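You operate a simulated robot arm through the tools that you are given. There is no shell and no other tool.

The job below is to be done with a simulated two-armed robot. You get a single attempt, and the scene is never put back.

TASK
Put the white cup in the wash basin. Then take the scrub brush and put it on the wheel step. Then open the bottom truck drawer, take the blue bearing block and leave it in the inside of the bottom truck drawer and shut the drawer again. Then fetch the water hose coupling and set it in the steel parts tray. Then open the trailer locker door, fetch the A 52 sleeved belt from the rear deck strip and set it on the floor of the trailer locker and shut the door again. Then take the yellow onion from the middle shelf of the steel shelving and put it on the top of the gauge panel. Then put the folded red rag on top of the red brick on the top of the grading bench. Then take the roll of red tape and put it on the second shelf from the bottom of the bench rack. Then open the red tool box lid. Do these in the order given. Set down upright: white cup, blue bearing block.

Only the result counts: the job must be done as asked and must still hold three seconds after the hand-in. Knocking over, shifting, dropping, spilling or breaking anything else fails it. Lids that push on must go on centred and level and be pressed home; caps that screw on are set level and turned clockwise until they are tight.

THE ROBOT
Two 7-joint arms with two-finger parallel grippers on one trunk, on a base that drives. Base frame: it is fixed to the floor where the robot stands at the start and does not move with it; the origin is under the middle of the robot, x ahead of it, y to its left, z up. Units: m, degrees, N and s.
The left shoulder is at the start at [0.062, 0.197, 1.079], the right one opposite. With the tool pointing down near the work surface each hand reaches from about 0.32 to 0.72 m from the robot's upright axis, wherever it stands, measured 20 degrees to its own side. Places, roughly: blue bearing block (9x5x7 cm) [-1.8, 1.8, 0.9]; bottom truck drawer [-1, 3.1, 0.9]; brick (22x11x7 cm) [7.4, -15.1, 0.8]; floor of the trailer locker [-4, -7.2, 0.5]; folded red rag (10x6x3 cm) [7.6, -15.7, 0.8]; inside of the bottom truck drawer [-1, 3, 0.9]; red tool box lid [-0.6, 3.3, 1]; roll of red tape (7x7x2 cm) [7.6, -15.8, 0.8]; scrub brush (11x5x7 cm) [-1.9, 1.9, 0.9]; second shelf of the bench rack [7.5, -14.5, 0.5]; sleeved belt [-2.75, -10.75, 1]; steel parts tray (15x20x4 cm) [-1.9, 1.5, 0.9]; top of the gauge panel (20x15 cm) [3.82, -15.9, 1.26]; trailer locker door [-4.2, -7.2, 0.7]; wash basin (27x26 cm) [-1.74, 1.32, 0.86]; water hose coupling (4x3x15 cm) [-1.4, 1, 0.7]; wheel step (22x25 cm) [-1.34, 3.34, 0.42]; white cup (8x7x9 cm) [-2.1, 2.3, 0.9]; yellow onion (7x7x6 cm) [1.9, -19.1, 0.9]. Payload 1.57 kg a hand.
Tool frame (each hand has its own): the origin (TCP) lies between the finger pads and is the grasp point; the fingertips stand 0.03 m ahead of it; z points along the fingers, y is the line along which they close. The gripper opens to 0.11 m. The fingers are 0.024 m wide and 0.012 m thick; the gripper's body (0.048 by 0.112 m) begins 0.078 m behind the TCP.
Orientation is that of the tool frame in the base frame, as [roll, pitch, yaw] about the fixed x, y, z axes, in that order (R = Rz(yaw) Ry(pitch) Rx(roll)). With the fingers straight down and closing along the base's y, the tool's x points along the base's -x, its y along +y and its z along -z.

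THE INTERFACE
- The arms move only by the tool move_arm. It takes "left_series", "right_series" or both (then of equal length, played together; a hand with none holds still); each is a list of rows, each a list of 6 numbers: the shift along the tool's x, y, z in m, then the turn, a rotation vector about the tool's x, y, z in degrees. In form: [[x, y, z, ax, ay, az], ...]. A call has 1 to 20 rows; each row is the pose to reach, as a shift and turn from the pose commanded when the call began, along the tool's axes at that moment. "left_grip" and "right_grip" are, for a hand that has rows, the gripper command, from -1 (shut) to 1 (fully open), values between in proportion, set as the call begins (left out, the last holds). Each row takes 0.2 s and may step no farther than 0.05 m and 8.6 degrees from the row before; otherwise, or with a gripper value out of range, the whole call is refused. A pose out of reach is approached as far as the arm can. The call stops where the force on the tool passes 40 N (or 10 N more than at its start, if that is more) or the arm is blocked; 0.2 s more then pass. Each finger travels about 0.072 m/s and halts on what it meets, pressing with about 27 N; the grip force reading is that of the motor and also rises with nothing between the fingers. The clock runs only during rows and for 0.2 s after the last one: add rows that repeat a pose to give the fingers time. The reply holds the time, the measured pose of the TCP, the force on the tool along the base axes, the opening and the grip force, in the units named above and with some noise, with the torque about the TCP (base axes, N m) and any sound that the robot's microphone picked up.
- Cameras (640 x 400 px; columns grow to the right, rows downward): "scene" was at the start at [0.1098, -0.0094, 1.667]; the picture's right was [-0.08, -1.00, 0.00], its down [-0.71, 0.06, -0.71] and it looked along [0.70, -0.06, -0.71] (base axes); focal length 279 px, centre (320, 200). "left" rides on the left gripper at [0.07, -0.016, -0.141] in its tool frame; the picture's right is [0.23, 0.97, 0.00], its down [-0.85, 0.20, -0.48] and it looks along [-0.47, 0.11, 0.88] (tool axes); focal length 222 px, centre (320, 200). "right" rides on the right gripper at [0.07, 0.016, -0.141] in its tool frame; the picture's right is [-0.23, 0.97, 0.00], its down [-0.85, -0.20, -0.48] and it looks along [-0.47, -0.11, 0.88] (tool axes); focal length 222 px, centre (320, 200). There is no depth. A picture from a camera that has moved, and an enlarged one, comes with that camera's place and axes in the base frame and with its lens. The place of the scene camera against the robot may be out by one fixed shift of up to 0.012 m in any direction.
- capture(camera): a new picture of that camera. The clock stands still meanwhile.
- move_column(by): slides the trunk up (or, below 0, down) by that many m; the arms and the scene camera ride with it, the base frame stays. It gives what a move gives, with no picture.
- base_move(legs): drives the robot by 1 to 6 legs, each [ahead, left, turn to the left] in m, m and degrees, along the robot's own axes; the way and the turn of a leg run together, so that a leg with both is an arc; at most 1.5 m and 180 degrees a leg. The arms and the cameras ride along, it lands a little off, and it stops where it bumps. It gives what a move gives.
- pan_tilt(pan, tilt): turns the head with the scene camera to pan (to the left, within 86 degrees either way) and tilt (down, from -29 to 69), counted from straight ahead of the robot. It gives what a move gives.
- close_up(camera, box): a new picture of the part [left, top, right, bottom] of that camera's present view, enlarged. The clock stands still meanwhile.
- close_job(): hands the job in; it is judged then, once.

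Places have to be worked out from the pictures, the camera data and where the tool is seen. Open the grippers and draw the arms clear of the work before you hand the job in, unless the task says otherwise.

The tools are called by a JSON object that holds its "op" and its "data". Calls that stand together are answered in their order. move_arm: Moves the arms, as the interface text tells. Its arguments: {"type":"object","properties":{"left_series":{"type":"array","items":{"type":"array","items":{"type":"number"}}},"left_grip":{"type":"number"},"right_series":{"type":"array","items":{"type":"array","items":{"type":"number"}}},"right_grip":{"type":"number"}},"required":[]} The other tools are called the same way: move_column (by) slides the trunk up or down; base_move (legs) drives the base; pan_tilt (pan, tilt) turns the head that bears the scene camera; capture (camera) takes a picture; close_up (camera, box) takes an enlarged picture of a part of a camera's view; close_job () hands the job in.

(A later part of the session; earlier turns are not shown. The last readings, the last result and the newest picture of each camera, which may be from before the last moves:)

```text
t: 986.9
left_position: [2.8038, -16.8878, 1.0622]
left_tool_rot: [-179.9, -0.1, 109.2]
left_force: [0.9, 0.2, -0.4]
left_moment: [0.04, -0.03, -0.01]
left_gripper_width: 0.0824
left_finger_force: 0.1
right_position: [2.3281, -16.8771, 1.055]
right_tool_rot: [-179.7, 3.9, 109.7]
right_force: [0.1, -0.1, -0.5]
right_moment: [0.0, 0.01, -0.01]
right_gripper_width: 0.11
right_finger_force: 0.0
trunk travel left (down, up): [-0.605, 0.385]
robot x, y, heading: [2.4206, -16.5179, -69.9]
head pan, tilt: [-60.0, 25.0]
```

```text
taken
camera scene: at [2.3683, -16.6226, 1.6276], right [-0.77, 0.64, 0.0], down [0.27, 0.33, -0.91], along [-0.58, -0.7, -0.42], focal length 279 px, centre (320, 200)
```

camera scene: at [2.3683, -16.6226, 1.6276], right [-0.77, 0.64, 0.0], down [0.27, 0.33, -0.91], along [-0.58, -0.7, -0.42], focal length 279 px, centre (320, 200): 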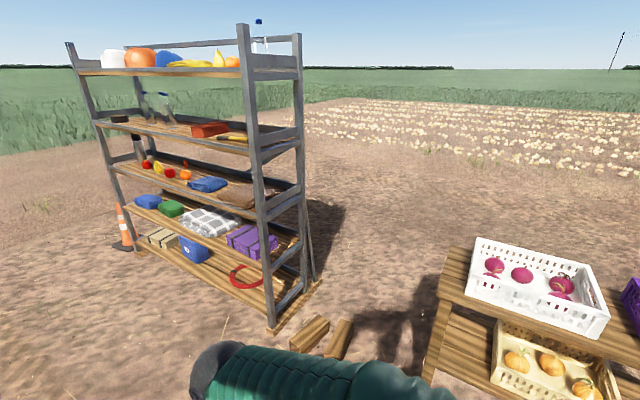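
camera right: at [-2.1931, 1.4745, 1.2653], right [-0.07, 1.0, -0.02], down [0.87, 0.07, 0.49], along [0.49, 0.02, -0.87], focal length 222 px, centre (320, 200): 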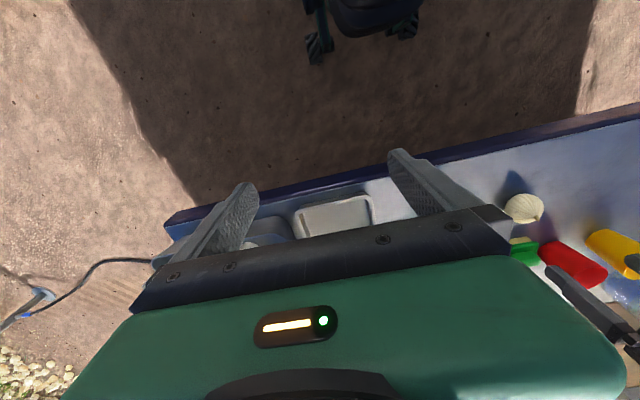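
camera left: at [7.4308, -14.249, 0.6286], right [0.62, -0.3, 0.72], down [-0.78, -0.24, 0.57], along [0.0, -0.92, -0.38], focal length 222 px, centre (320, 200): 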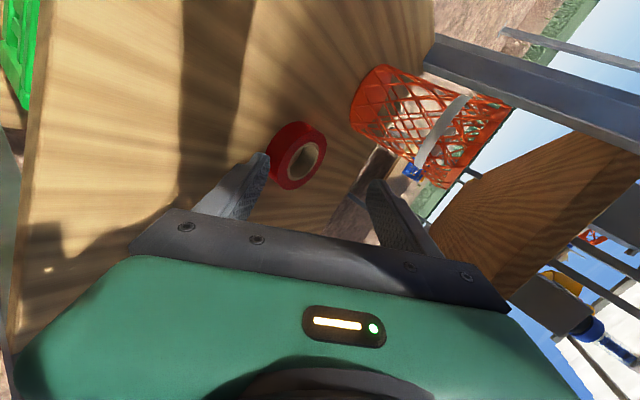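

I continue: back north past the table, then north-west towards the trailer's rear.

{"op": "base_move", "data": {"legs": [[-1.418, -0.035, 0], [-0.425, -1.016, 0], [-0.425, -1.016, 0], [-1.07, -0.67, 0], [-1.07, -0.67, 0]]}}

{"op": "base_move", "data": {"legs": [[-1.07, -0.67, 0], [-1.07, -0.67, 0]]}}

{"op": "pan_tilt", "data": {"pan": 0, "tilt": 20}}

{"op": "capture", "data": {"camera": "scene"}}

```text
t: 1016.4
left_position: [-1.9082, -13.9089, 1.06]
left_tool_rot: [-180.0, -0.1, 108.3]
left_force: [0.4, 0.2, -0.1]
left_moment: [0.01, 0.02, -0.05]
left_gripper_width: 0.0823
left_finger_force: 0.0
right_position: [-2.3828, -13.8867, 1.056]
right_tool_rot: [-179.6, 3.9, 108.7]
right_force: [0.0, -0.3, 1.1]
right_moment: [0.01, 0.04, 0.01]
right_gripper_width: 0.1098
right_finger_force: 0.0
trunk travel left (down, up): [-0.605, 0.385]
robot x, y, heading: [-2.289, -13.5313, -70.7]
head pan, tilt: [-60.0, 25.0]
```

```text
t: 1028.7
left_position: [-3.8725, -12.3247, 1.0608]
left_tool_rot: [180.0, 0.1, 107.7]
left_force: [0.4, 0.0, -0.2]
left_moment: [0.01, 0.0, -0.01]
left_gripper_width: 0.0826
left_finger_force: 0.1
right_position: [-4.3468, -12.2985, 1.057]
right_tool_rot: [-179.5, 3.9, 108.0]
right_force: [-0.9, -0.6, 0.3]
right_moment: [-0.02, -0.01, 0.01]
right_gripper_width: 0.11
right_finger_force: 0.0
trunk travel left (down, up): [-0.605, 0.385]
robot x, y, heading: [-4.2434, -11.9451, -71.3]
head pan, tilt: [-60.0, 25.0]
```

```text
t: 1030.0
left_position: [-3.8723, -12.3236, 1.0618]
left_tool_rot: [-180.0, 0.1, 107.7]
left_force: [0.7, -0.2, -0.8]
left_moment: [0.01, 0.02, 0.0]
left_gripper_width: 0.0824
left_finger_force: 0.1
right_position: [-4.3487, -12.299, 1.0569]
right_tool_rot: [-179.6, 4.1, 108.0]
right_force: [-0.4, -1.2, -0.2]
right_moment: [0.01, -0.01, 0.02]
right_gripper_width: 0.1101
right_finger_force: 0.0
trunk travel left (down, up): [-0.605, 0.385]
robot x, y, heading: [-4.2453, -11.9416, -71.4]
head pan, tilt: [0.0, 20.0]
```

```text
taken
camera scene: at [-4.2099, -12.0649, 1.6357], right [-0.95, -0.32, 0.0], down [-0.11, 0.33, -0.94], along [0.3, -0.89, -0.34], focal length 279 px, centre (320, 200)
```

scene: 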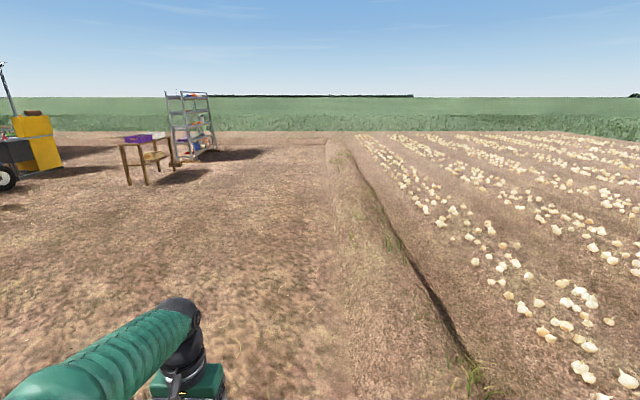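

I back up northwards along the trailer's west side, staying ~1.2 m from it.

{"op": "base_move", "data": {"legs": [[-1.4, 0.25, 0], [-1.4, 0.05, 0], [-1.4, 0.05, 0], [-1.4, 0.05, 0], [-1.4, 0.05, 0]]}}

{"op": "pan_tilt", "data": {"pan": 80, "tilt": 20}}

{"op": "capture", "data": {"camera": "scene"}}

```text
t: 1063.4
left_position: [-5.6318, -5.5257, 1.0618]
left_tool_rot: [180.0, 0.1, 107.1]
left_force: [-0.6, 1.0, -0.8]
left_moment: [0.02, 0.02, -0.02]
left_gripper_width: 0.0826
left_finger_force: 0.1
right_position: [-6.1064, -5.4957, 1.056]
right_tool_rot: [-179.5, 4.0, 107.5]
right_force: [-0.1, -0.2, 0.1]
right_moment: [-0.02, 0.0, -0.02]
right_gripper_width: 0.11
right_finger_force: 0.0
trunk travel left (down, up): [-0.605, 0.385]
robot x, y, heading: [-5.9976, -5.1453, -72.0]
head pan, tilt: [0.0, 20.0]
```

```text
t: 1065.0
left_position: [-5.6318, -5.526, 1.0616]
left_tool_rot: [-180.0, 0.1, 107.1]
left_force: [-0.8, -0.1, -0.6]
left_moment: [0.0, 0.01, 0.01]
left_gripper_width: 0.0825
left_finger_force: 0.1
right_position: [-6.1068, -5.4957, 1.0563]
right_tool_rot: [-179.6, 4.0, 107.5]
right_force: [0.4, -0.3, 0.0]
right_moment: [0.01, -0.02, 0.01]
right_gripper_width: 0.1103
right_finger_force: 0.1
trunk travel left (down, up): [-0.605, 0.385]
robot x, y, heading: [-5.9979, -5.142, -71.9]
head pan, tilt: [80.0, 20.0]
```

```text
taken
camera scene: at [-5.903, -5.1626, 1.6357], right [0.14, -0.99, 0.0], down [-0.34, -0.05, -0.94], along [0.93, 0.13, -0.34], focal length 279 px, centre (320, 200)
```

scene: 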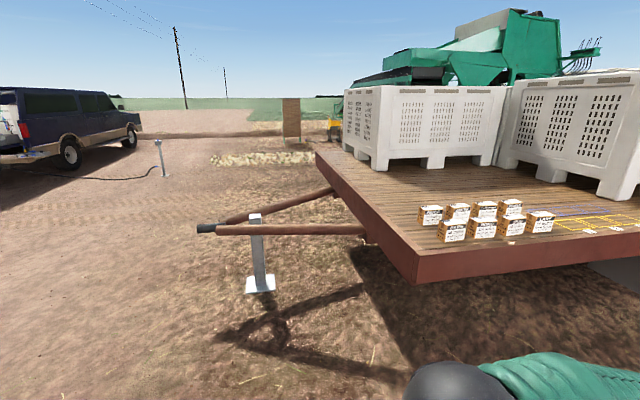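

I continue towards the truck's left side along the known free route.

{"op": "base_move", "data": {"legs": [[-1.05, 0.87, 0], [-1.05, 0.87, 0], [-0.84, 0.75, 0], [-0.84, 0.75, 0], [-0.84, 0.75, 0]]}}

{"op": "pan_tilt", "data": {"pan": 86, "tilt": 25}}

{"op": "capture", "data": {"camera": "scene"}}

```text
t: 1094.3
left_position: [-3.2898, 0.1324, 1.0617]
left_tool_rot: [179.9, 0.1, 107.7]
left_force: [0.9, -0.5, -0.7]
left_moment: [0.0, -0.02, 0.05]
left_gripper_width: 0.0825
left_finger_force: 0.1
right_position: [-3.7644, 0.1588, 1.0564]
right_tool_rot: [-179.7, 4.0, 108.0]
right_force: [-0.3, -0.8, -0.2]
right_moment: [-0.01, -0.01, 0.0]
right_gripper_width: 0.11
right_finger_force: 0.0
trunk travel left (down, up): [-0.605, 0.385]
robot x, y, heading: [-3.66, 0.5127, -71.3]
head pan, tilt: [80.0, 20.0]
```

```text
t: 1095.0
left_position: [-3.2887, 0.1345, 1.0624]
left_tool_rot: [180.0, 0.1, 107.7]
left_force: [-0.5, -0.5, 0.2]
left_moment: [0.02, -0.03, -0.02]
left_gripper_width: 0.0825
left_finger_force: 0.0
right_position: [-3.7635, 0.1596, 1.0567]
right_tool_rot: [-179.7, 4.0, 107.9]
right_force: [0.4, 0.0, -0.5]
right_moment: [0.01, 0.0, 0.03]
right_gripper_width: 0.1102
right_finger_force: 0.1
trunk travel left (down, up): [-0.605, 0.385]
robot x, y, heading: [-3.657, 0.5143, -71.4]
head pan, tilt: [85.9, 25.0]
```

```text
taken
camera scene: at [-3.566, 0.5033, 1.6277], right [0.25, -0.97, 0.0], down [-0.41, -0.1, -0.91], along [0.88, 0.23, -0.42], focal length 279 px, centre (320, 200)
```

scene: 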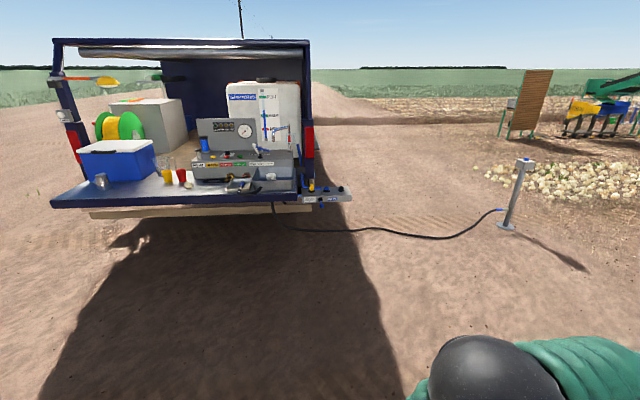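

I take the chance to check the tailgate items from here.

{"op": "close_up", "data": {"camera": "scene", "box": [80, 140, 340, 240]}}

{"op": "close_up", "data": {"camera": "scene", "box": [210, 160, 310, 220]}}

```text
2.46 times, centred on (210, 190) of scene
camera zoom: at [-3.566, 0.5033, 1.6277], right [0.25, -0.97, 0.0], down [-0.41, -0.1, -0.91], along [0.88, 0.23, -0.42], focal length 687 px, centre (591, 225)
```

zoom: 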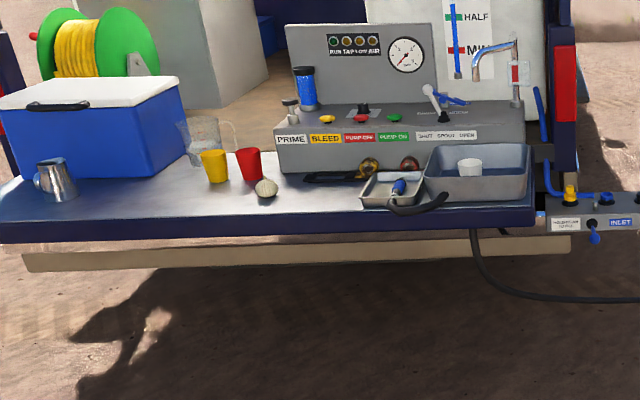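

```text
6.40 times, centred on (260, 190) of scene
camera zoom: at [-3.566, 0.5033, 1.6277], right [0.25, -0.97, 0.0], down [-0.41, -0.1, -0.91], along [0.88, 0.23, -0.42], focal length 1787 px, centre (704, 264)
```

zoom: 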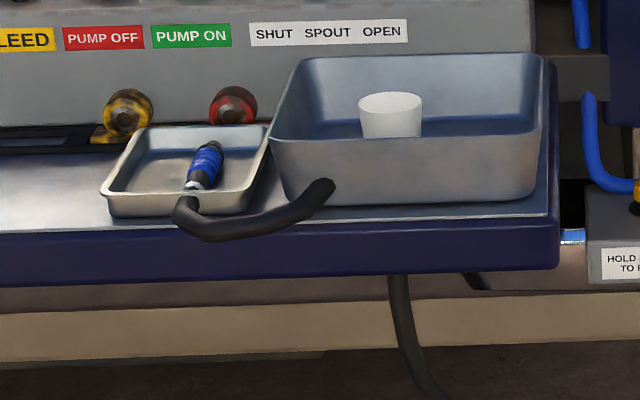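

Everything on the tailgate is in order. I proceed to the truck's left side, keeping v≈4.3 (clear of the ground step).

{"op": "base_move", "data": {"legs": [[-0.97, 0.383, 0], [-0.97, 0.383, 0], [-0.757, 0.688, 0], [0, 1.0, -1.5]]}}

{"op": "pan_tilt", "data": {"pan": 40, "tilt": 30}}

{"op": "capture", "data": {"camera": "scene"}}

```text
t: 1115.0
left_position: [-1.8334, 3.4815, 1.0618]
left_tool_rot: [179.8, 0.1, 107.3]
left_force: [0.8, 1.1, 0.4]
left_moment: [0.0, -0.01, 0.03]
left_gripper_width: 0.0823
left_finger_force: 0.1
right_position: [-2.3073, 3.511, 1.0566]
right_tool_rot: [-179.7, 3.9, 107.6]
right_force: [-0.9, 0.5, -1.0]
right_moment: [-0.01, -0.03, 0.02]
right_gripper_width: 0.1102
right_finger_force: 0.0
trunk travel left (down, up): [-0.605, 0.385]
robot x, y, heading: [-2.2015, 3.8668, -72.0]
head pan, tilt: [85.9, 25.0]
```

```text
t: 1116.2
left_position: [-1.8313, 3.4828, 1.0621]
left_tool_rot: [180.0, 0.2, 107.3]
left_force: [0.0, -0.6, 0.4]
left_moment: [-0.01, 0.0, -0.01]
left_gripper_width: 0.0827
left_finger_force: 0.2
right_position: [-2.3071, 3.5122, 1.0563]
right_tool_rot: [-179.6, 4.1, 107.6]
right_force: [0.1, -1.2, 0.9]
right_moment: [0.02, -0.02, -0.03]
right_gripper_width: 0.11
right_finger_force: 0.0
trunk travel left (down, up): [-0.605, 0.385]
robot x, y, heading: [-2.1996, 3.867, -72.0]
head pan, tilt: [40.0, 30.0]
```

```text
taken
camera scene: at [-2.118, 3.784, 1.6196], right [-0.53, -0.85, 0.0], down [-0.43, 0.26, -0.87], along [0.74, -0.46, -0.5], focal length 279 px, centre (320, 200)
```

scene: 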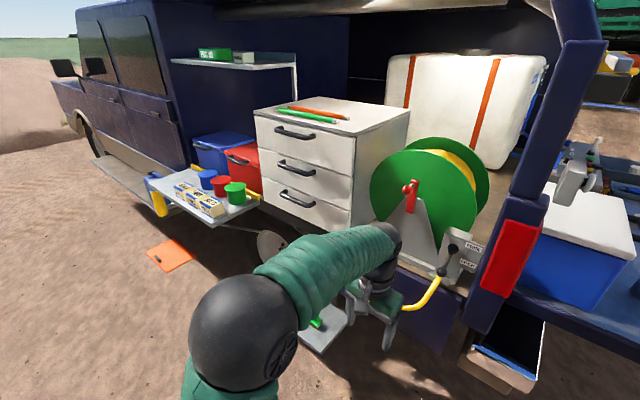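

I move left another 1.15 m to stand in front of the fold-down table and red tool box.

{"op": "base_move", "data": {"legs": [[0.0, 1.15, -0.8]]}}

{"op": "pan_tilt", "data": {"pan": 20, "tilt": 35}}

{"op": "capture", "data": {"camera": "scene"}}

```text
t: 1122.0
left_position: [-0.7544, 3.8244, 1.0636]
left_tool_rot: [180.0, 0.2, 106.4]
left_force: [-0.5, 0.9, -0.3]
left_moment: [-0.02, 0.01, 0.03]
left_gripper_width: 0.0827
left_finger_force: 0.1
right_position: [-1.228, 3.8611, 1.0567]
right_tool_rot: [-179.7, 4.1, 106.7]
right_force: [-1.0, 0.0, 0.0]
right_moment: [0.01, 0.0, 0.0]
right_gripper_width: 0.1105
right_finger_force: 0.1
trunk travel left (down, up): [-0.605, 0.385]
robot x, y, heading: [-1.1153, 4.2127, -72.6]
head pan, tilt: [40.0, 30.0]
```

```text
t: 1122.8
left_position: [-0.753, 3.8255, 1.0618]
left_tool_rot: [-180.0, 0.2, 106.4]
left_force: [-0.4, 0.8, 0.6]
left_moment: [0.01, -0.04, 0.0]
left_gripper_width: 0.0824
left_finger_force: 0.0
right_position: [-1.2253, 3.861, 1.0572]
right_tool_rot: [-179.6, 4.1, 106.8]
right_force: [-0.2, 0.5, 0.3]
right_moment: [0.0, 0.0, 0.02]
right_gripper_width: 0.11
right_finger_force: 0.1
trunk travel left (down, up): [-0.605, 0.385]
robot x, y, heading: [-1.1158, 4.2095, -72.8]
head pan, tilt: [20.0, 35.0]
```

```text
taken
camera scene: at [-1.0572, 4.1081, 1.6118], right [-0.8, -0.61, 0.0], down [-0.35, 0.46, -0.82], along [0.5, -0.65, -0.57], focal length 279 px, centre (320, 200)
```

scene: 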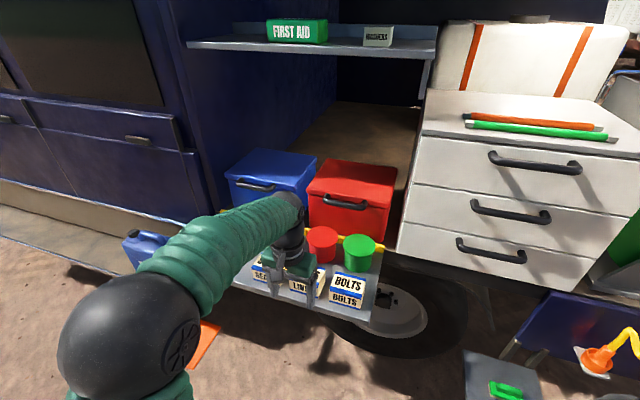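

I zoom in on the red tool box.

{"op": "close_up", "data": {"camera": "scene", "box": [280, 140, 420, 270]}}

```text
3.08 times, centred on (350, 205) of scene
camera zoom: at [-1.0572, 4.1081, 1.6118], right [-0.8, -0.61, 0.0], down [-0.35, 0.46, -0.82], along [0.5, -0.65, -0.57], focal length 859 px, centre (228, 185)
```

zoom: 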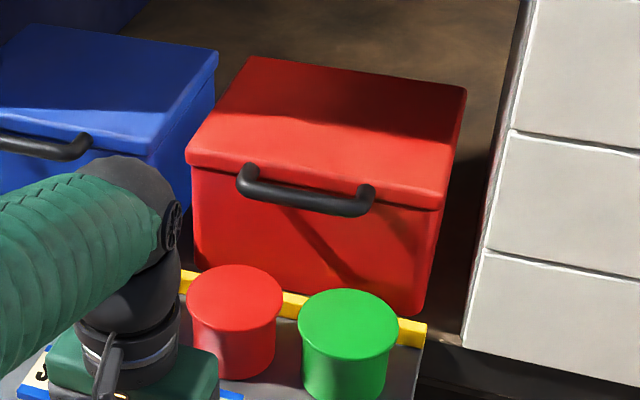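

The handle bar is at about (-0.638,3.408,1.034) on the lid's front. I yaw the left tool 90° and tilt it 70° so that the fingers close vertically around the bar.

{"op": "move_arm", "data": {"left_series": [[0, 0, -0.01, 0, 0, 8.2], [0, 0, -0.02, 0, 0, 16.4], [0, 0, -0.03, 0, 0, 24.6], [0, 0, -0.04, 0, 0, 32.8], [0, 0, -0.05, 0, 0, 41], [0, 0, -0.06, 0, 0, 49.2], [0, 0, -0.06, 0, 0, 57.4], [0, 0, -0.06, 0, 0, 65.6], [0, 0, -0.06, 0, 0, 73.8], [0, 0, -0.06, 0, 0, 82], [0, 0, -0.06, 0, 0, 89]], "left_grip": 0.3}}

{"op": "move_arm", "data": {"left_series": [[0, 0.01, 0, -7.8, 0, 0], [0, 0.02, 0, -15.6, 0, 0], [0, 0.03, 0, -23.4, 0, 0], [0, 0.04, 0, -31.2, 0, 0], [0, 0.05, 0, -39, 0, 0], [0, 0.06, 0, -46.8, 0, 0], [0, 0.07, 0, -54.6, 0, 0], [0, 0.08, 0, -62.4, 0, 0], [0, 0.09, 0, -70, 0, 0], [0, 0.09, 0, -70, 0, 0]]}}

{"op": "capture", "data": {"camera": "scene"}}

{"op": "capture", "data": {"camera": "left"}}

```text
t: 1125.2
left_position: [-0.7519, 3.8254, 1.1223]
left_tool_rot: [179.9, 0.0, 17.3]
left_force: [-0.5, -0.4, 0.0]
left_moment: [-0.01, -0.02, 0.0]
left_gripper_width: 0.0712
left_finger_force: 0.0
right_position: [-1.2262, 3.8618, 1.0567]
right_tool_rot: [-179.6, 4.1, 106.8]
right_force: [0.5, 0.0, 0.1]
right_moment: [0.03, 0.0, 0.0]
right_gripper_width: 0.1101
right_finger_force: 0.2
trunk travel left (down, up): [-0.605, 0.385]
robot x, y, heading: [-1.1197, 4.2116, -72.8]
head pan, tilt: [20.0, 35.0]
```

```text
t: 1127.4
left_position: [-0.7228, 3.7388, 1.1218]
left_tool_rot: [109.8, 0.1, 17.6]
left_force: [-0.1, 0.3, 0.4]
left_moment: [0.03, 0.0, 0.01]
left_gripper_width: 0.0714
left_finger_force: 0.0
left hand out of reach, approached as far as the arm can: row 7, 8, 9
right_position: [-1.2253, 3.8616, 1.0575]
right_tool_rot: [-179.5, 4.1, 106.7]
right_force: [-0.5, -0.8, 0.0]
right_moment: [0.02, -0.01, 0.02]
right_gripper_width: 0.1102
right_finger_force: 0.1
trunk travel left (down, up): [-0.605, 0.385]
robot x, y, heading: [-1.1188, 4.2107, -72.8]
head pan, tilt: [20.0, 35.0]
```

```text
taken
camera scene: at [-1.0549, 4.1088, 1.6118], right [-0.8, -0.61, 0.0], down [-0.35, 0.46, -0.82], along [0.5, -0.65, -0.57], focal length 279 px, centre (320, 200)
```

scene: 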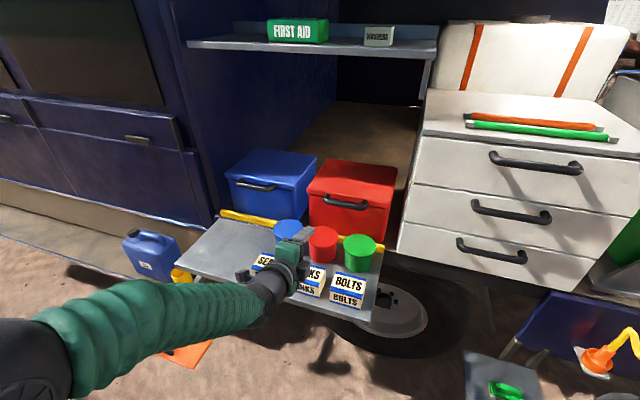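

```text
taken
camera left: at [-0.6972, 3.8931, 1.1541], right [0.32, -0.24, 0.92], down [-0.93, 0.11, 0.35], along [-0.18, -0.96, -0.19], focal length 222 px, centre (320, 200)
```

left: 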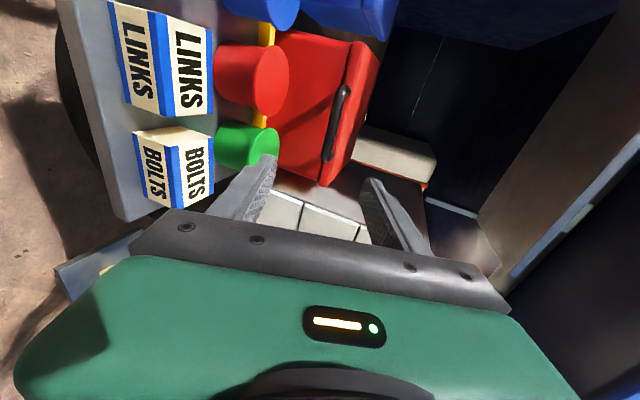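

The bar lies between the finger planes. I lower 8.5 cm, then drive 0.17 m ahead and check.

{"op": "move_arm", "data": {"left_series": [[-0.006, -0.04, 0.0144, 0, 0, 0], [-0.0115, -0.08, 0.0288, 0, 0, 0], [-0.0115, -0.08, 0.0288, 0, 0, 0]]}}

{"op": "base_move", "data": {"legs": [[0.17, 0, 0]]}}

{"op": "capture", "data": {"camera": "left"}}

{"op": "close_up", "data": {"camera": "scene", "box": [240, 140, 440, 300]}}

```text
t: 1128.2
left_position: [-0.7361, 3.7513, 1.0579]
left_tool_rot: [109.7, 0.0, 17.5]
left_force: [0.1, 0.7, -0.4]
left_moment: [0.02, -0.02, 0.0]
left_gripper_width: 0.0714
left_finger_force: 0.0
left hand out of reach, approached as far as the arm can: row 2, 3
right_position: [-1.2272, 3.8618, 1.0568]
right_tool_rot: [-179.5, 4.1, 106.8]
right_force: [-0.1, -0.3, -0.1]
right_moment: [0.04, 0.03, -0.03]
right_gripper_width: 0.1099
right_finger_force: 0.1
trunk travel left (down, up): [-0.605, 0.385]
robot x, y, heading: [-1.1177, 4.2122, -72.6]
head pan, tilt: [20.0, 35.0]
```

```text
t: 1129.7
left_position: [-0.6858, 3.5894, 1.0585]
left_tool_rot: [109.7, 0.0, 17.4]
left_force: [0.6, 0.2, -0.7]
left_moment: [0.02, 0.02, 0.02]
left_gripper_width: 0.0715
left_finger_force: 0.1
right_position: [-1.1766, 3.7011, 1.0582]
right_tool_rot: [-179.6, 4.1, 106.9]
right_force: [0.5, -0.1, 0.9]
right_moment: [-0.03, 0.0, 0.01]
right_gripper_width: 0.11
right_finger_force: 0.1
trunk travel left (down, up): [-0.605, 0.385]
robot x, y, heading: [-1.0658, 4.051, -72.5]
head pan, tilt: [20.0, 35.0]
```

```text
taken
camera left: at [-0.6607, 3.7427, 1.0909], right [0.32, -0.25, 0.92], down [-0.93, 0.11, 0.35], along [-0.19, -0.96, -0.19], focal length 222 px, centre (320, 200)
```

left: 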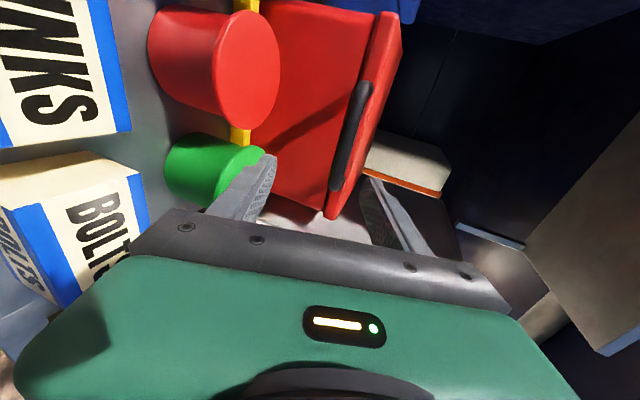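

```text
2.50 times, centred on (340, 220) of scene
camera zoom: at [-1.007, 3.9497, 1.6121], right [-0.8, -0.61, 0.0], down [-0.35, 0.46, -0.82], along [0.5, -0.65, -0.57], focal length 698 px, centre (270, 150)
```

zoom: 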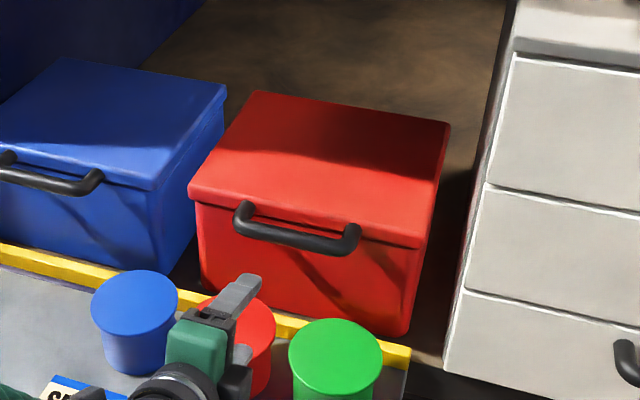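

The handle centre is at about (-0.625,3.408,1.037). I lower the trunk 2 cm and extend the arm 0.1 m.

{"op": "move_column", "data": {"by": -0.02}}

{"op": "move_arm", "data": {"left_series": [[0.001, 0.0113, 0.0314, 0, 0, 0], [0.002, 0.0226, 0.0627, 0, 0, 0], [0.003, 0.0339, 0.0941, 0, 0, 0], [0.003, 0.0339, 0.0941, 0, 0, 0]]}}

{"op": "capture", "data": {"camera": "left"}}

{"op": "close_up", "data": {"camera": "scene", "box": [240, 140, 440, 300]}}

```text
t: 1130.3
left_position: [-0.6854, 3.5883, 1.0375]
left_tool_rot: [110.0, 0.0, 17.4]
left_force: [-0.2, -0.4, 0.1]
left_moment: [0.01, 0.0, -0.01]
left_gripper_width: 0.0716
left_finger_force: 0.1
right_position: [-1.1745, 3.6993, 1.0361]
right_tool_rot: [-179.7, 3.9, 106.8]
right_force: [-0.3, -0.5, 0.5]
right_moment: [0.02, 0.0, -0.01]
right_gripper_width: 0.11
right_finger_force: 0.0
trunk travel left (down, up): [-0.585, 0.405]
robot x, y, heading: [-1.0655, 4.0532, -72.7]
head pan, tilt: [20.0, 35.0]
```

```text
t: 1131.3
left_position: [-0.6622, 3.542, 1.0776]
left_tool_rot: [110.0, 0.0, 17.3]
left_force: [0.1, 1.0, -0.5]
left_moment: [0.02, -0.01, -0.01]
left_gripper_width: 0.0714
left_finger_force: 0.1
left hand out of reach, approached as far as the arm can: row 1, 2, 3, 4
right_position: [-1.1754, 3.6994, 1.0358]
right_tool_rot: [-179.5, 4.1, 106.8]
right_force: [0.1, -0.9, 1.2]
right_moment: [0.03, 0.01, 0.03]
right_gripper_width: 0.1098
right_finger_force: 0.1
trunk travel left (down, up): [-0.585, 0.405]
robot x, y, heading: [-1.0633, 4.0476, -72.5]
head pan, tilt: [20.0, 35.0]
```

```text
taken
camera left: at [-0.636, 3.6948, 1.1109], right [0.32, -0.25, 0.92], down [-0.93, 0.11, 0.35], along [-0.19, -0.96, -0.2], focal length 222 px, centre (320, 200)
```

left: 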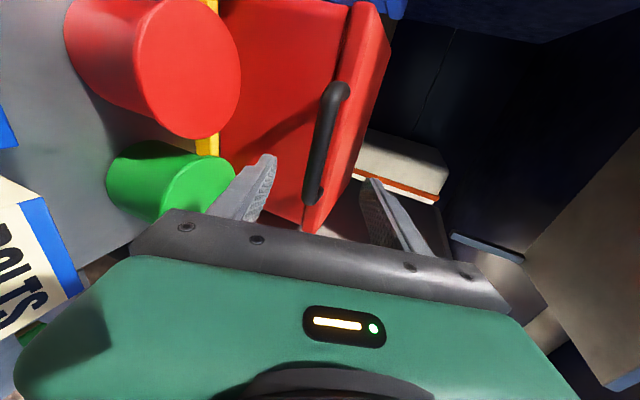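

```text
2.50 times, centred on (340, 220) of scene
camera zoom: at [-1.0062, 3.947, 1.5918], right [-0.8, -0.61, 0.0], down [-0.35, 0.46, -0.82], along [0.5, -0.65, -0.57], focal length 698 px, centre (270, 150)
```

zoom: 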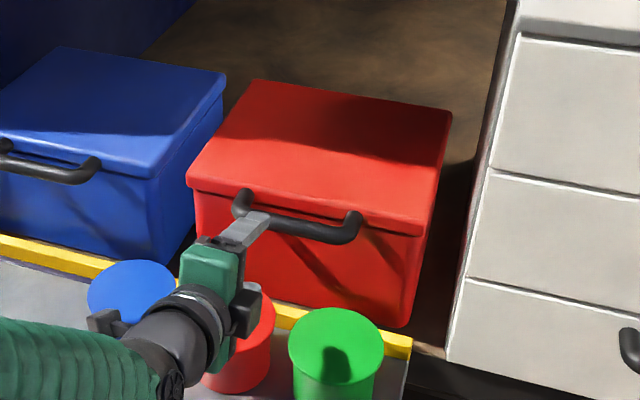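

The arm can't extend further in this orientation, so I use the base: lower the trunk 4 cm and drive ahead in small steps.

{"op": "move_column", "data": {"by": -0.04}}

{"op": "base_move", "data": {"legs": [[0.07, 0.01, 0]]}}

{"op": "capture", "data": {"camera": "left"}}

{"op": "close_up", "data": {"camera": "scene", "box": [240, 140, 440, 300]}}

```text
t: 1132.2
left_position: [-0.6627, 3.5422, 1.0382]
left_tool_rot: [109.7, 0.0, 17.4]
left_force: [-0.4, 0.0, 1.1]
left_moment: [0.01, 0.04, 0.0]
left_gripper_width: 0.0713
left_finger_force: 0.1
right_position: [-1.175, 3.7007, 0.9975]
right_tool_rot: [-179.7, 4.1, 106.7]
right_force: [0.2, 0.5, -0.2]
right_moment: [0.01, 0.02, 0.01]
right_gripper_width: 0.1099
right_finger_force: 0.0
trunk travel left (down, up): [-0.545, 0.445]
robot x, y, heading: [-1.0672, 4.0466, -72.6]
head pan, tilt: [20.0, 35.0]
```

```text
t: 1133.2
left_position: [-0.6359, 3.4778, 1.04]
left_tool_rot: [109.9, -0.2, 17.4]
left_force: [0.5, -0.3, -0.1]
left_moment: [-0.01, 0.0, 0.04]
left_gripper_width: 0.0713
left_finger_force: 0.1
right_position: [-1.1485, 3.6356, 0.9964]
right_tool_rot: [-179.7, 4.1, 106.8]
right_force: [1.3, -0.2, -0.2]
right_moment: [-0.01, -0.02, 0.0]
right_gripper_width: 0.11
right_finger_force: 0.2
trunk travel left (down, up): [-0.545, 0.445]
robot x, y, heading: [-1.0296, 3.9844, -72.5]
head pan, tilt: [20.0, 35.0]
```

```text
taken
camera left: at [-0.6097, 3.6307, 1.0722], right [0.31, -0.25, 0.92], down [-0.93, 0.11, 0.35], along [-0.19, -0.96, -0.2], focal length 222 px, centre (320, 200)
```

left: 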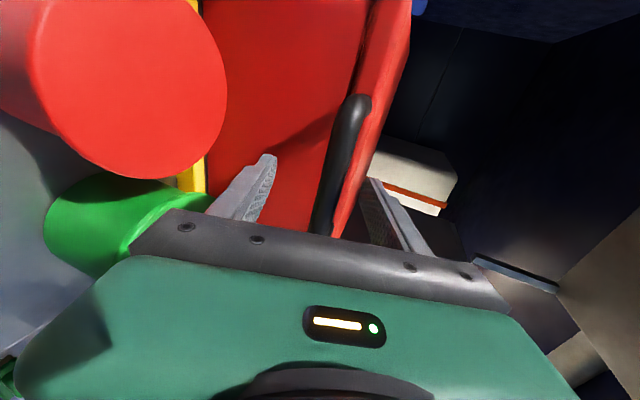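

```text
2.50 times, centred on (340, 220) of scene
camera zoom: at [-0.9813, 3.8833, 1.5521], right [-0.8, -0.61, 0.0], down [-0.35, 0.46, -0.82], along [0.5, -0.65, -0.57], focal length 698 px, centre (270, 150)
```

zoom: 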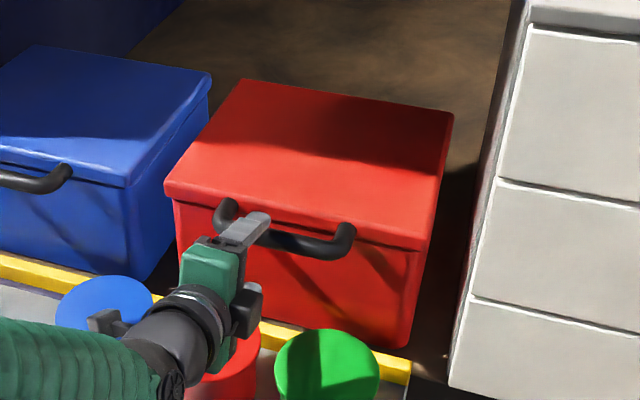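

The bar is ~7 cm ahead at the right height. I drive 5.5 cm ahead and check.

{"op": "base_move", "data": {"legs": [[0.055, 0, 0]]}}

{"op": "capture", "data": {"camera": "left"}}

{"op": "close_up", "data": {"camera": "scene", "box": [250, 150, 410, 270]}}

```text
t: 1134.1
left_position: [-0.6162, 3.4271, 1.0399]
left_tool_rot: [109.7, 0.0, 17.4]
left_force: [-0.4, -0.2, 0.3]
left_moment: [0.0, -0.01, 0.02]
left_gripper_width: 0.0714
left_finger_force: 0.0
right_position: [-1.1312, 3.5845, 0.9977]
right_tool_rot: [-179.7, 4.2, 106.8]
right_force: [0.3, 0.6, 0.2]
right_moment: [-0.02, -0.03, -0.02]
right_gripper_width: 0.11
right_finger_force: 0.0
trunk travel left (down, up): [-0.545, 0.445]
robot x, y, heading: [-1.0155, 3.9341, -72.7]
head pan, tilt: [20.0, 35.0]
```

```text
taken
camera left: at [-0.5911, 3.5809, 1.0723], right [0.32, -0.25, 0.92], down [-0.93, 0.11, 0.35], along [-0.19, -0.96, -0.19], focal length 222 px, centre (320, 200)
```

left: 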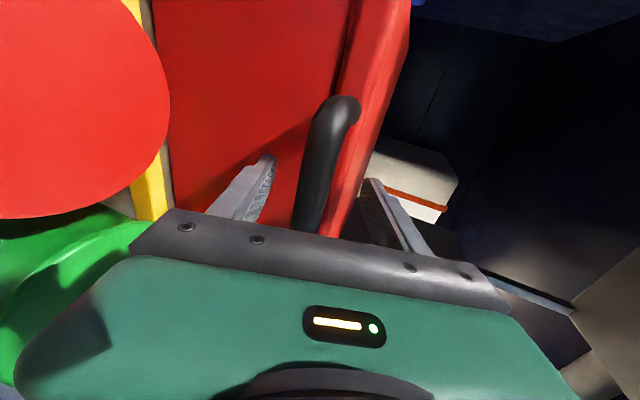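

```text
3.33 times, centred on (330, 210) of scene
camera zoom: at [-0.9616, 3.8348, 1.5522], right [-0.8, -0.61, 0.0], down [-0.35, 0.45, -0.82], along [0.5, -0.65, -0.57], focal length 931 px, centre (287, 167)
```

zoom: 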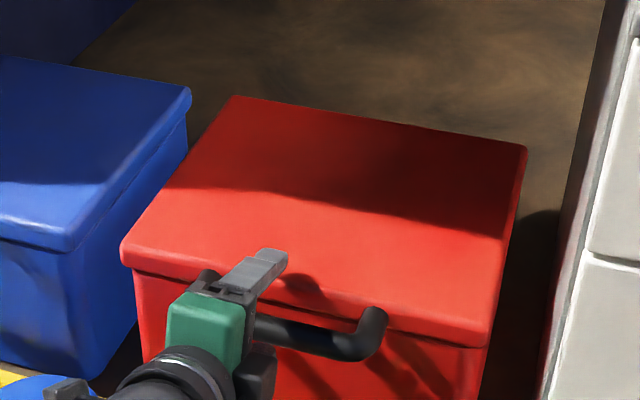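

The fingers straddle the bar. I close the gripper on it.

{"op": "move_arm", "data": {"left_series": [[0, 0, 0, 0, 0, 0], [0, 0, 0, 0, 0, 0], [0, 0, 0, 0, 0, 0], [0, 0, 0, 0, 0, 0]], "left_grip": -1}}

{"op": "capture", "data": {"camera": "left"}}

{"op": "close_up", "data": {"camera": "scene", "box": [250, 150, 410, 270]}}

```text
t: 1135.1
left_position: [-0.6169, 3.4261, 1.0421]
left_tool_rot: [109.5, -0.1, 17.5]
left_force: [3.5, -1.7, 17.3]
left_moment: [-1.74, -0.19, 0.67]
left_gripper_width: 0.0381
left_finger_force: 43.8
right_position: [-1.1284, 3.5842, 0.9974]
right_tool_rot: [-179.7, 4.0, 106.8]
right_force: [-0.2, 0.1, -0.5]
right_moment: [0.02, 0.03, 0.0]
right_gripper_width: 0.1101
right_finger_force: 0.1
trunk travel left (down, up): [-0.545, 0.445]
robot x, y, heading: [-1.0179, 3.9345, -72.6]
head pan, tilt: [20.0, 35.0]
```

```text
taken
camera left: at [-0.5905, 3.5798, 1.0734], right [0.31, -0.24, 0.92], down [-0.93, 0.11, 0.35], along [-0.18, -0.96, -0.19], focal length 222 px, centre (320, 200)
```

left: 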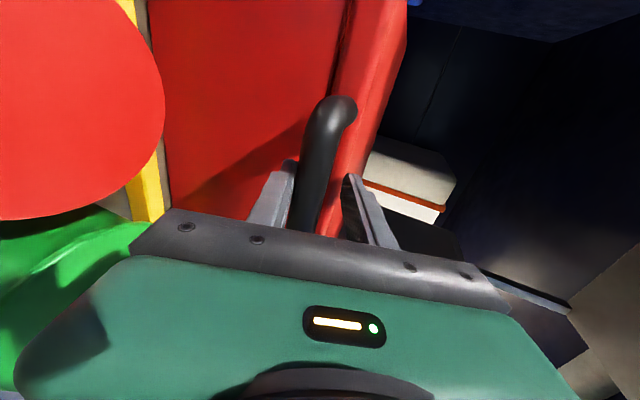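

```text
3.33 times, centred on (330, 210) of scene
camera zoom: at [-0.9615, 3.8339, 1.5523], right [-0.8, -0.61, 0.0], down [-0.35, 0.46, -0.82], along [0.5, -0.65, -0.57], focal length 931 px, centre (287, 167)
```

zoom: 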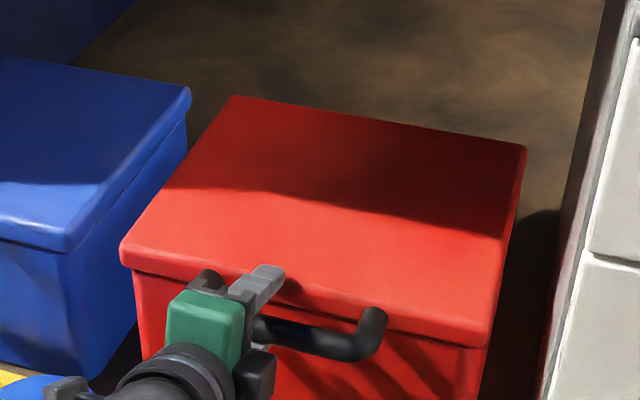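

The fingers clamp the bar together with the lid's rim (0.038). I loosen slightly so the lower finger just carries the bar, then lift by raising the trunk 5 cm.

{"op": "move_arm", "data": {"left_series": [[0, 0, 0, 0, 0, 0], [0, 0, 0, 0, 0, 0]], "left_grip": -0.15}}

{"op": "move_column", "data": {"by": 0.05}}

{"op": "close_up", "data": {"camera": "scene", "box": [250, 150, 410, 270]}}

{"op": "capture", "data": {"camera": "left"}}

```text
t: 1135.7
left_position: [-0.6172, 3.426, 1.0377]
left_tool_rot: [110.1, 0.0, 17.3]
left_force: [-1.2, 0.7, 2.3]
left_moment: [-0.08, -0.06, 0.02]
left_gripper_width: 0.0485
left_finger_force: 1.0
right_position: [-1.1295, 3.5828, 0.9963]
right_tool_rot: [-179.6, 4.1, 106.9]
right_force: [0.5, 0.3, -0.8]
right_moment: [-0.02, 0.02, 0.01]
right_gripper_width: 0.11
right_finger_force: 0.1
trunk travel left (down, up): [-0.545, 0.445]
robot x, y, heading: [-1.0228, 3.9351, -72.8]
head pan, tilt: [20.0, 35.0]
```

```text
t: 1136.7
left_position: [-0.6149, 3.4262, 1.09]
left_tool_rot: [109.9, -0.1, 17.3]
left_force: [-0.6, 1.8, -1.1]
left_moment: [-0.01, 0.03, 0.01]
left_gripper_width: 0.0484
left_finger_force: 0.9
right_position: [-1.1298, 3.5838, 1.0461]
right_tool_rot: [-179.6, 4.1, 106.8]
right_force: [-0.4, 0.0, 0.6]
right_moment: [-0.01, -0.01, 0.01]
right_gripper_width: 0.1099
right_finger_force: 0.0
trunk travel left (down, up): [-0.595, 0.395]
robot x, y, heading: [-1.018, 3.9367, -72.5]
head pan, tilt: [20.0, 35.0]
```

```text
3.33 times, centred on (330, 210) of scene
camera zoom: at [-0.96, 3.8309, 1.6018], right [-0.8, -0.61, 0.0], down [-0.35, 0.46, -0.82], along [0.5, -0.65, -0.57], focal length 931 px, centre (287, 167)
```

zoom: 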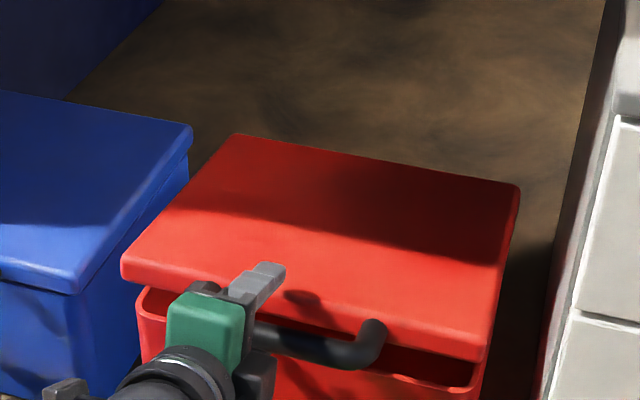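

```text
taken
camera left: at [-0.59, 3.5785, 1.1209], right [0.32, -0.25, 0.92], down [-0.93, 0.11, 0.35], along [-0.19, -0.96, -0.2], focal length 222 px, centre (320, 200)
```

left: 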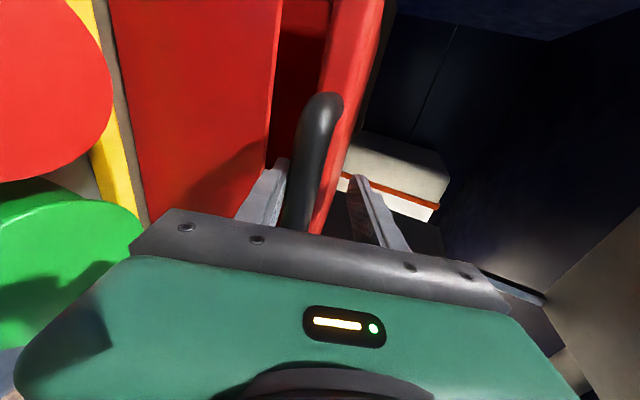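

The lid is lifting. I continue in steps: trunk up, base slightly ahead to follow the arc.

{"op": "move_column", "data": {"by": 0.05}}

{"op": "base_move", "data": {"legs": [[0.018, 0, 0]]}}

{"op": "move_column", "data": {"by": 0.05}}

{"op": "base_move", "data": {"legs": [[0.025, 0, 0]]}}

{"op": "capture", "data": {"camera": "scene"}}

{"op": "capture", "data": {"camera": "left"}}

```text
t: 1137.6
left_position: [-0.6159, 3.4254, 1.1383]
left_tool_rot: [109.9, 0.0, 17.4]
left_force: [-1.0, 0.5, -0.9]
left_moment: [0.01, 0.02, 0.03]
left_gripper_width: 0.0475
left_finger_force: 0.4
right_position: [-1.1292, 3.5821, 1.0967]
right_tool_rot: [-179.6, 4.0, 106.8]
right_force: [-0.7, 0.5, 0.0]
right_moment: [0.01, -0.02, 0.02]
right_gripper_width: 0.11
right_finger_force: 0.2
trunk travel left (down, up): [-0.645, 0.345]
robot x, y, heading: [-1.0211, 3.9377, -72.7]
head pan, tilt: [20.0, 35.0]
```

```text
t: 1138.5
left_position: [-0.611, 3.412, 1.1346]
left_tool_rot: [110.5, 0.1, 17.4]
left_force: [-1.0, 2.8, 0.6]
left_moment: [0.06, 0.04, 0.08]
left_gripper_width: 0.048
left_finger_force: 1.0
right_position: [-1.1246, 3.5661, 1.0968]
right_tool_rot: [-179.5, 4.1, 106.9]
right_force: [0.9, 0.3, -0.4]
right_moment: [-0.02, 0.02, -0.02]
right_gripper_width: 0.11
right_finger_force: 0.0
trunk travel left (down, up): [-0.645, 0.345]
robot x, y, heading: [-1.0169, 3.9151, -73.0]
head pan, tilt: [20.0, 35.0]
stopped in leg 1: the force on the tool passed its limit at 67 N (the readings are from after the stop); the commanded pose is now the measured one
```

```text
t: 1139.5
left_position: [-0.6116, 3.4102, 1.1846]
left_tool_rot: [110.4, 0.1, 17.4]
left_force: [-0.6, 2.0, -1.2]
left_moment: [0.05, 0.01, 0.02]
left_gripper_width: 0.0477
left_finger_force: 0.2
right_position: [-1.1232, 3.5648, 1.146]
right_tool_rot: [-179.6, 4.1, 106.8]
right_force: [-0.7, 0.1, 0.4]
right_moment: [-0.01, 0.02, 0.01]
right_gripper_width: 0.11
right_finger_force: 0.1
trunk travel left (down, up): [-0.695, 0.295]
robot x, y, heading: [-1.0185, 3.9188, -72.4]
head pan, tilt: [20.0, 35.0]
```

```text
t: 1140.4
left_position: [-0.6064, 3.3968, 1.1822]
left_tool_rot: [110.9, 0.2, 17.6]
left_force: [-4.9, 14.6, 6.4]
left_moment: [0.26, 0.01, 0.09]
left_gripper_width: 0.0469
left_finger_force: 0.1
right_position: [-1.1179, 3.5476, 1.1471]
right_tool_rot: [-179.6, 4.3, 107.1]
right_force: [0.3, -0.8, -1.5]
right_moment: [0.04, -0.01, -0.02]
right_gripper_width: 0.11
right_finger_force: 0.0
trunk travel left (down, up): [-0.695, 0.295]
robot x, y, heading: [-1.0049, 3.8948, -72.7]
head pan, tilt: [20.0, 35.0]
stopped in leg 1: the force on the tool passed its limit at 229 N (the readings are from after the stop); the commanded pose is now the measured one
```

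```text
taken
camera scene: at [-0.9504, 3.7993, 1.7023], right [-0.79, -0.61, 0.0], down [-0.35, 0.45, -0.82], along [0.5, -0.65, -0.57], focal length 279 px, centre (320, 200)
```

scene: 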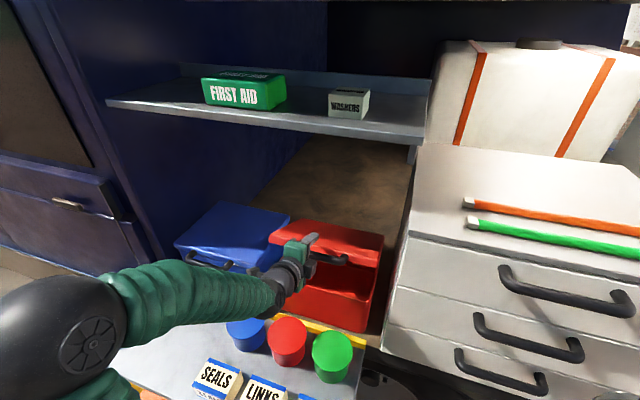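

```text
taken
camera left: at [-0.5814, 3.55, 1.2184], right [0.32, -0.26, 0.91], down [-0.93, 0.1, 0.36], along [-0.19, -0.96, -0.21], focal length 222 px, centre (320, 200)
```

left: 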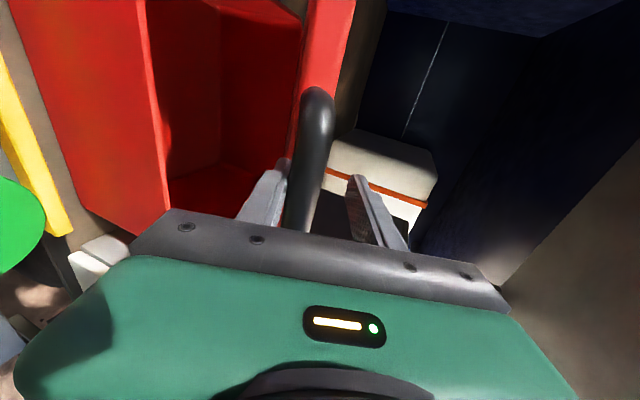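

The lid is ~30° open; pushing ahead met its rim. I alternate smaller steps: trunk up 3 cm, then base ahead 1.5 cm.

{"op": "move_column", "data": {"by": 0.03}}

{"op": "base_move", "data": {"legs": [[0.012, 0, 0]]}}

{"op": "move_column", "data": {"by": 0.03}}

{"op": "close_up", "data": {"camera": "scene", "box": [220, 180, 420, 340]}}

{"op": "capture", "data": {"camera": "left"}}

```text
t: 1141.1
left_position: [-0.6061, 3.3935, 1.213]
left_tool_rot: [111.1, 0.1, 17.5]
left_force: [0.0, 1.4, -1.6]
left_moment: [-0.04, -0.02, -0.02]
left_gripper_width: 0.0474
left_finger_force: 0.6
right_position: [-1.1167, 3.5447, 1.1771]
right_tool_rot: [-179.5, 4.1, 106.9]
right_force: [-0.1, 0.5, -0.1]
right_moment: [-0.01, 0.01, 0.04]
right_gripper_width: 0.11
right_finger_force: 0.0
trunk travel left (down, up): [-0.725, 0.265]
robot x, y, heading: [-1.0047, 3.8936, -72.7]
head pan, tilt: [20.0, 35.0]
```

```text
t: 1142.0
left_position: [-0.6032, 3.3874, 1.2117]
left_tool_rot: [111.2, 0.0, 17.5]
left_force: [-2.4, 8.4, 3.6]
left_moment: [0.35, 0.04, 0.12]
left_gripper_width: 0.0466
left_finger_force: 0.0
right_position: [-1.1135, 3.5359, 1.1775]
right_tool_rot: [-179.6, 4.1, 107.0]
right_force: [-0.2, -0.6, 0.2]
right_moment: [0.0, 0.02, 0.04]
right_gripper_width: 0.11
right_finger_force: 0.0
trunk travel left (down, up): [-0.725, 0.265]
robot x, y, heading: [-1.004, 3.8828, -72.4]
head pan, tilt: [20.0, 35.0]
stopped in leg 1: the force on the tool passed its limit at 60 N (the readings are from after the stop); the commanded pose is now the measured one
```

```text
t: 1142.8
left_position: [-0.6033, 3.3842, 1.2403]
left_tool_rot: [111.1, 0.0, 17.5]
left_force: [0.2, -0.2, 0.5]
left_moment: [0.0, 0.0, 0.02]
left_gripper_width: 0.047
left_finger_force: 0.0
right_position: [-1.1148, 3.5339, 1.2075]
right_tool_rot: [-179.5, 4.1, 107.1]
right_force: [-0.1, -0.3, 0.1]
right_moment: [0.03, 0.01, -0.03]
right_gripper_width: 0.11
right_finger_force: 0.2
trunk travel left (down, up): [-0.755, 0.235]
robot x, y, heading: [-1.0017, 3.8848, -72.5]
head pan, tilt: [20.0, 35.0]
```

```text
2.50 times, centred on (320, 260) of scene
camera zoom: at [-0.9452, 3.7838, 1.762], right [-0.79, -0.61, 0.0], down [-0.35, 0.46, -0.82], along [0.5, -0.65, -0.57], focal length 698 px, centre (320, 50)
```

zoom: 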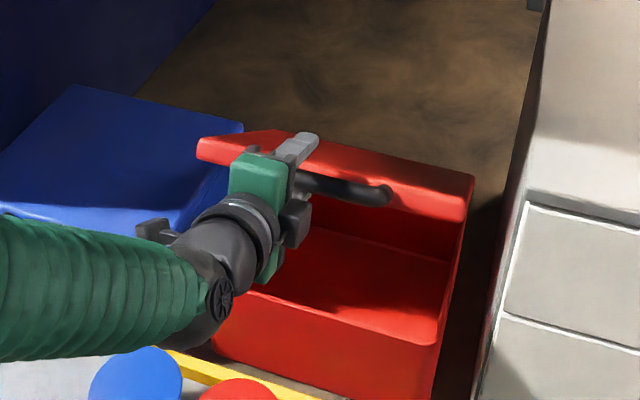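

```text
taken
camera left: at [-0.5772, 3.5366, 1.2768], right [0.32, -0.27, 0.91], down [-0.93, 0.1, 0.36], along [-0.19, -0.96, -0.22], focal length 222 px, centre (320, 200)
```

left: 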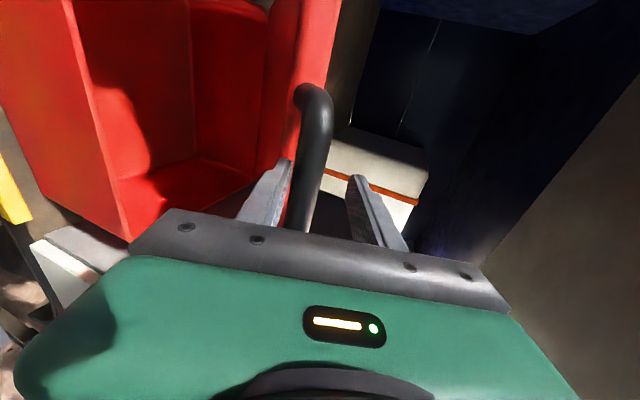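

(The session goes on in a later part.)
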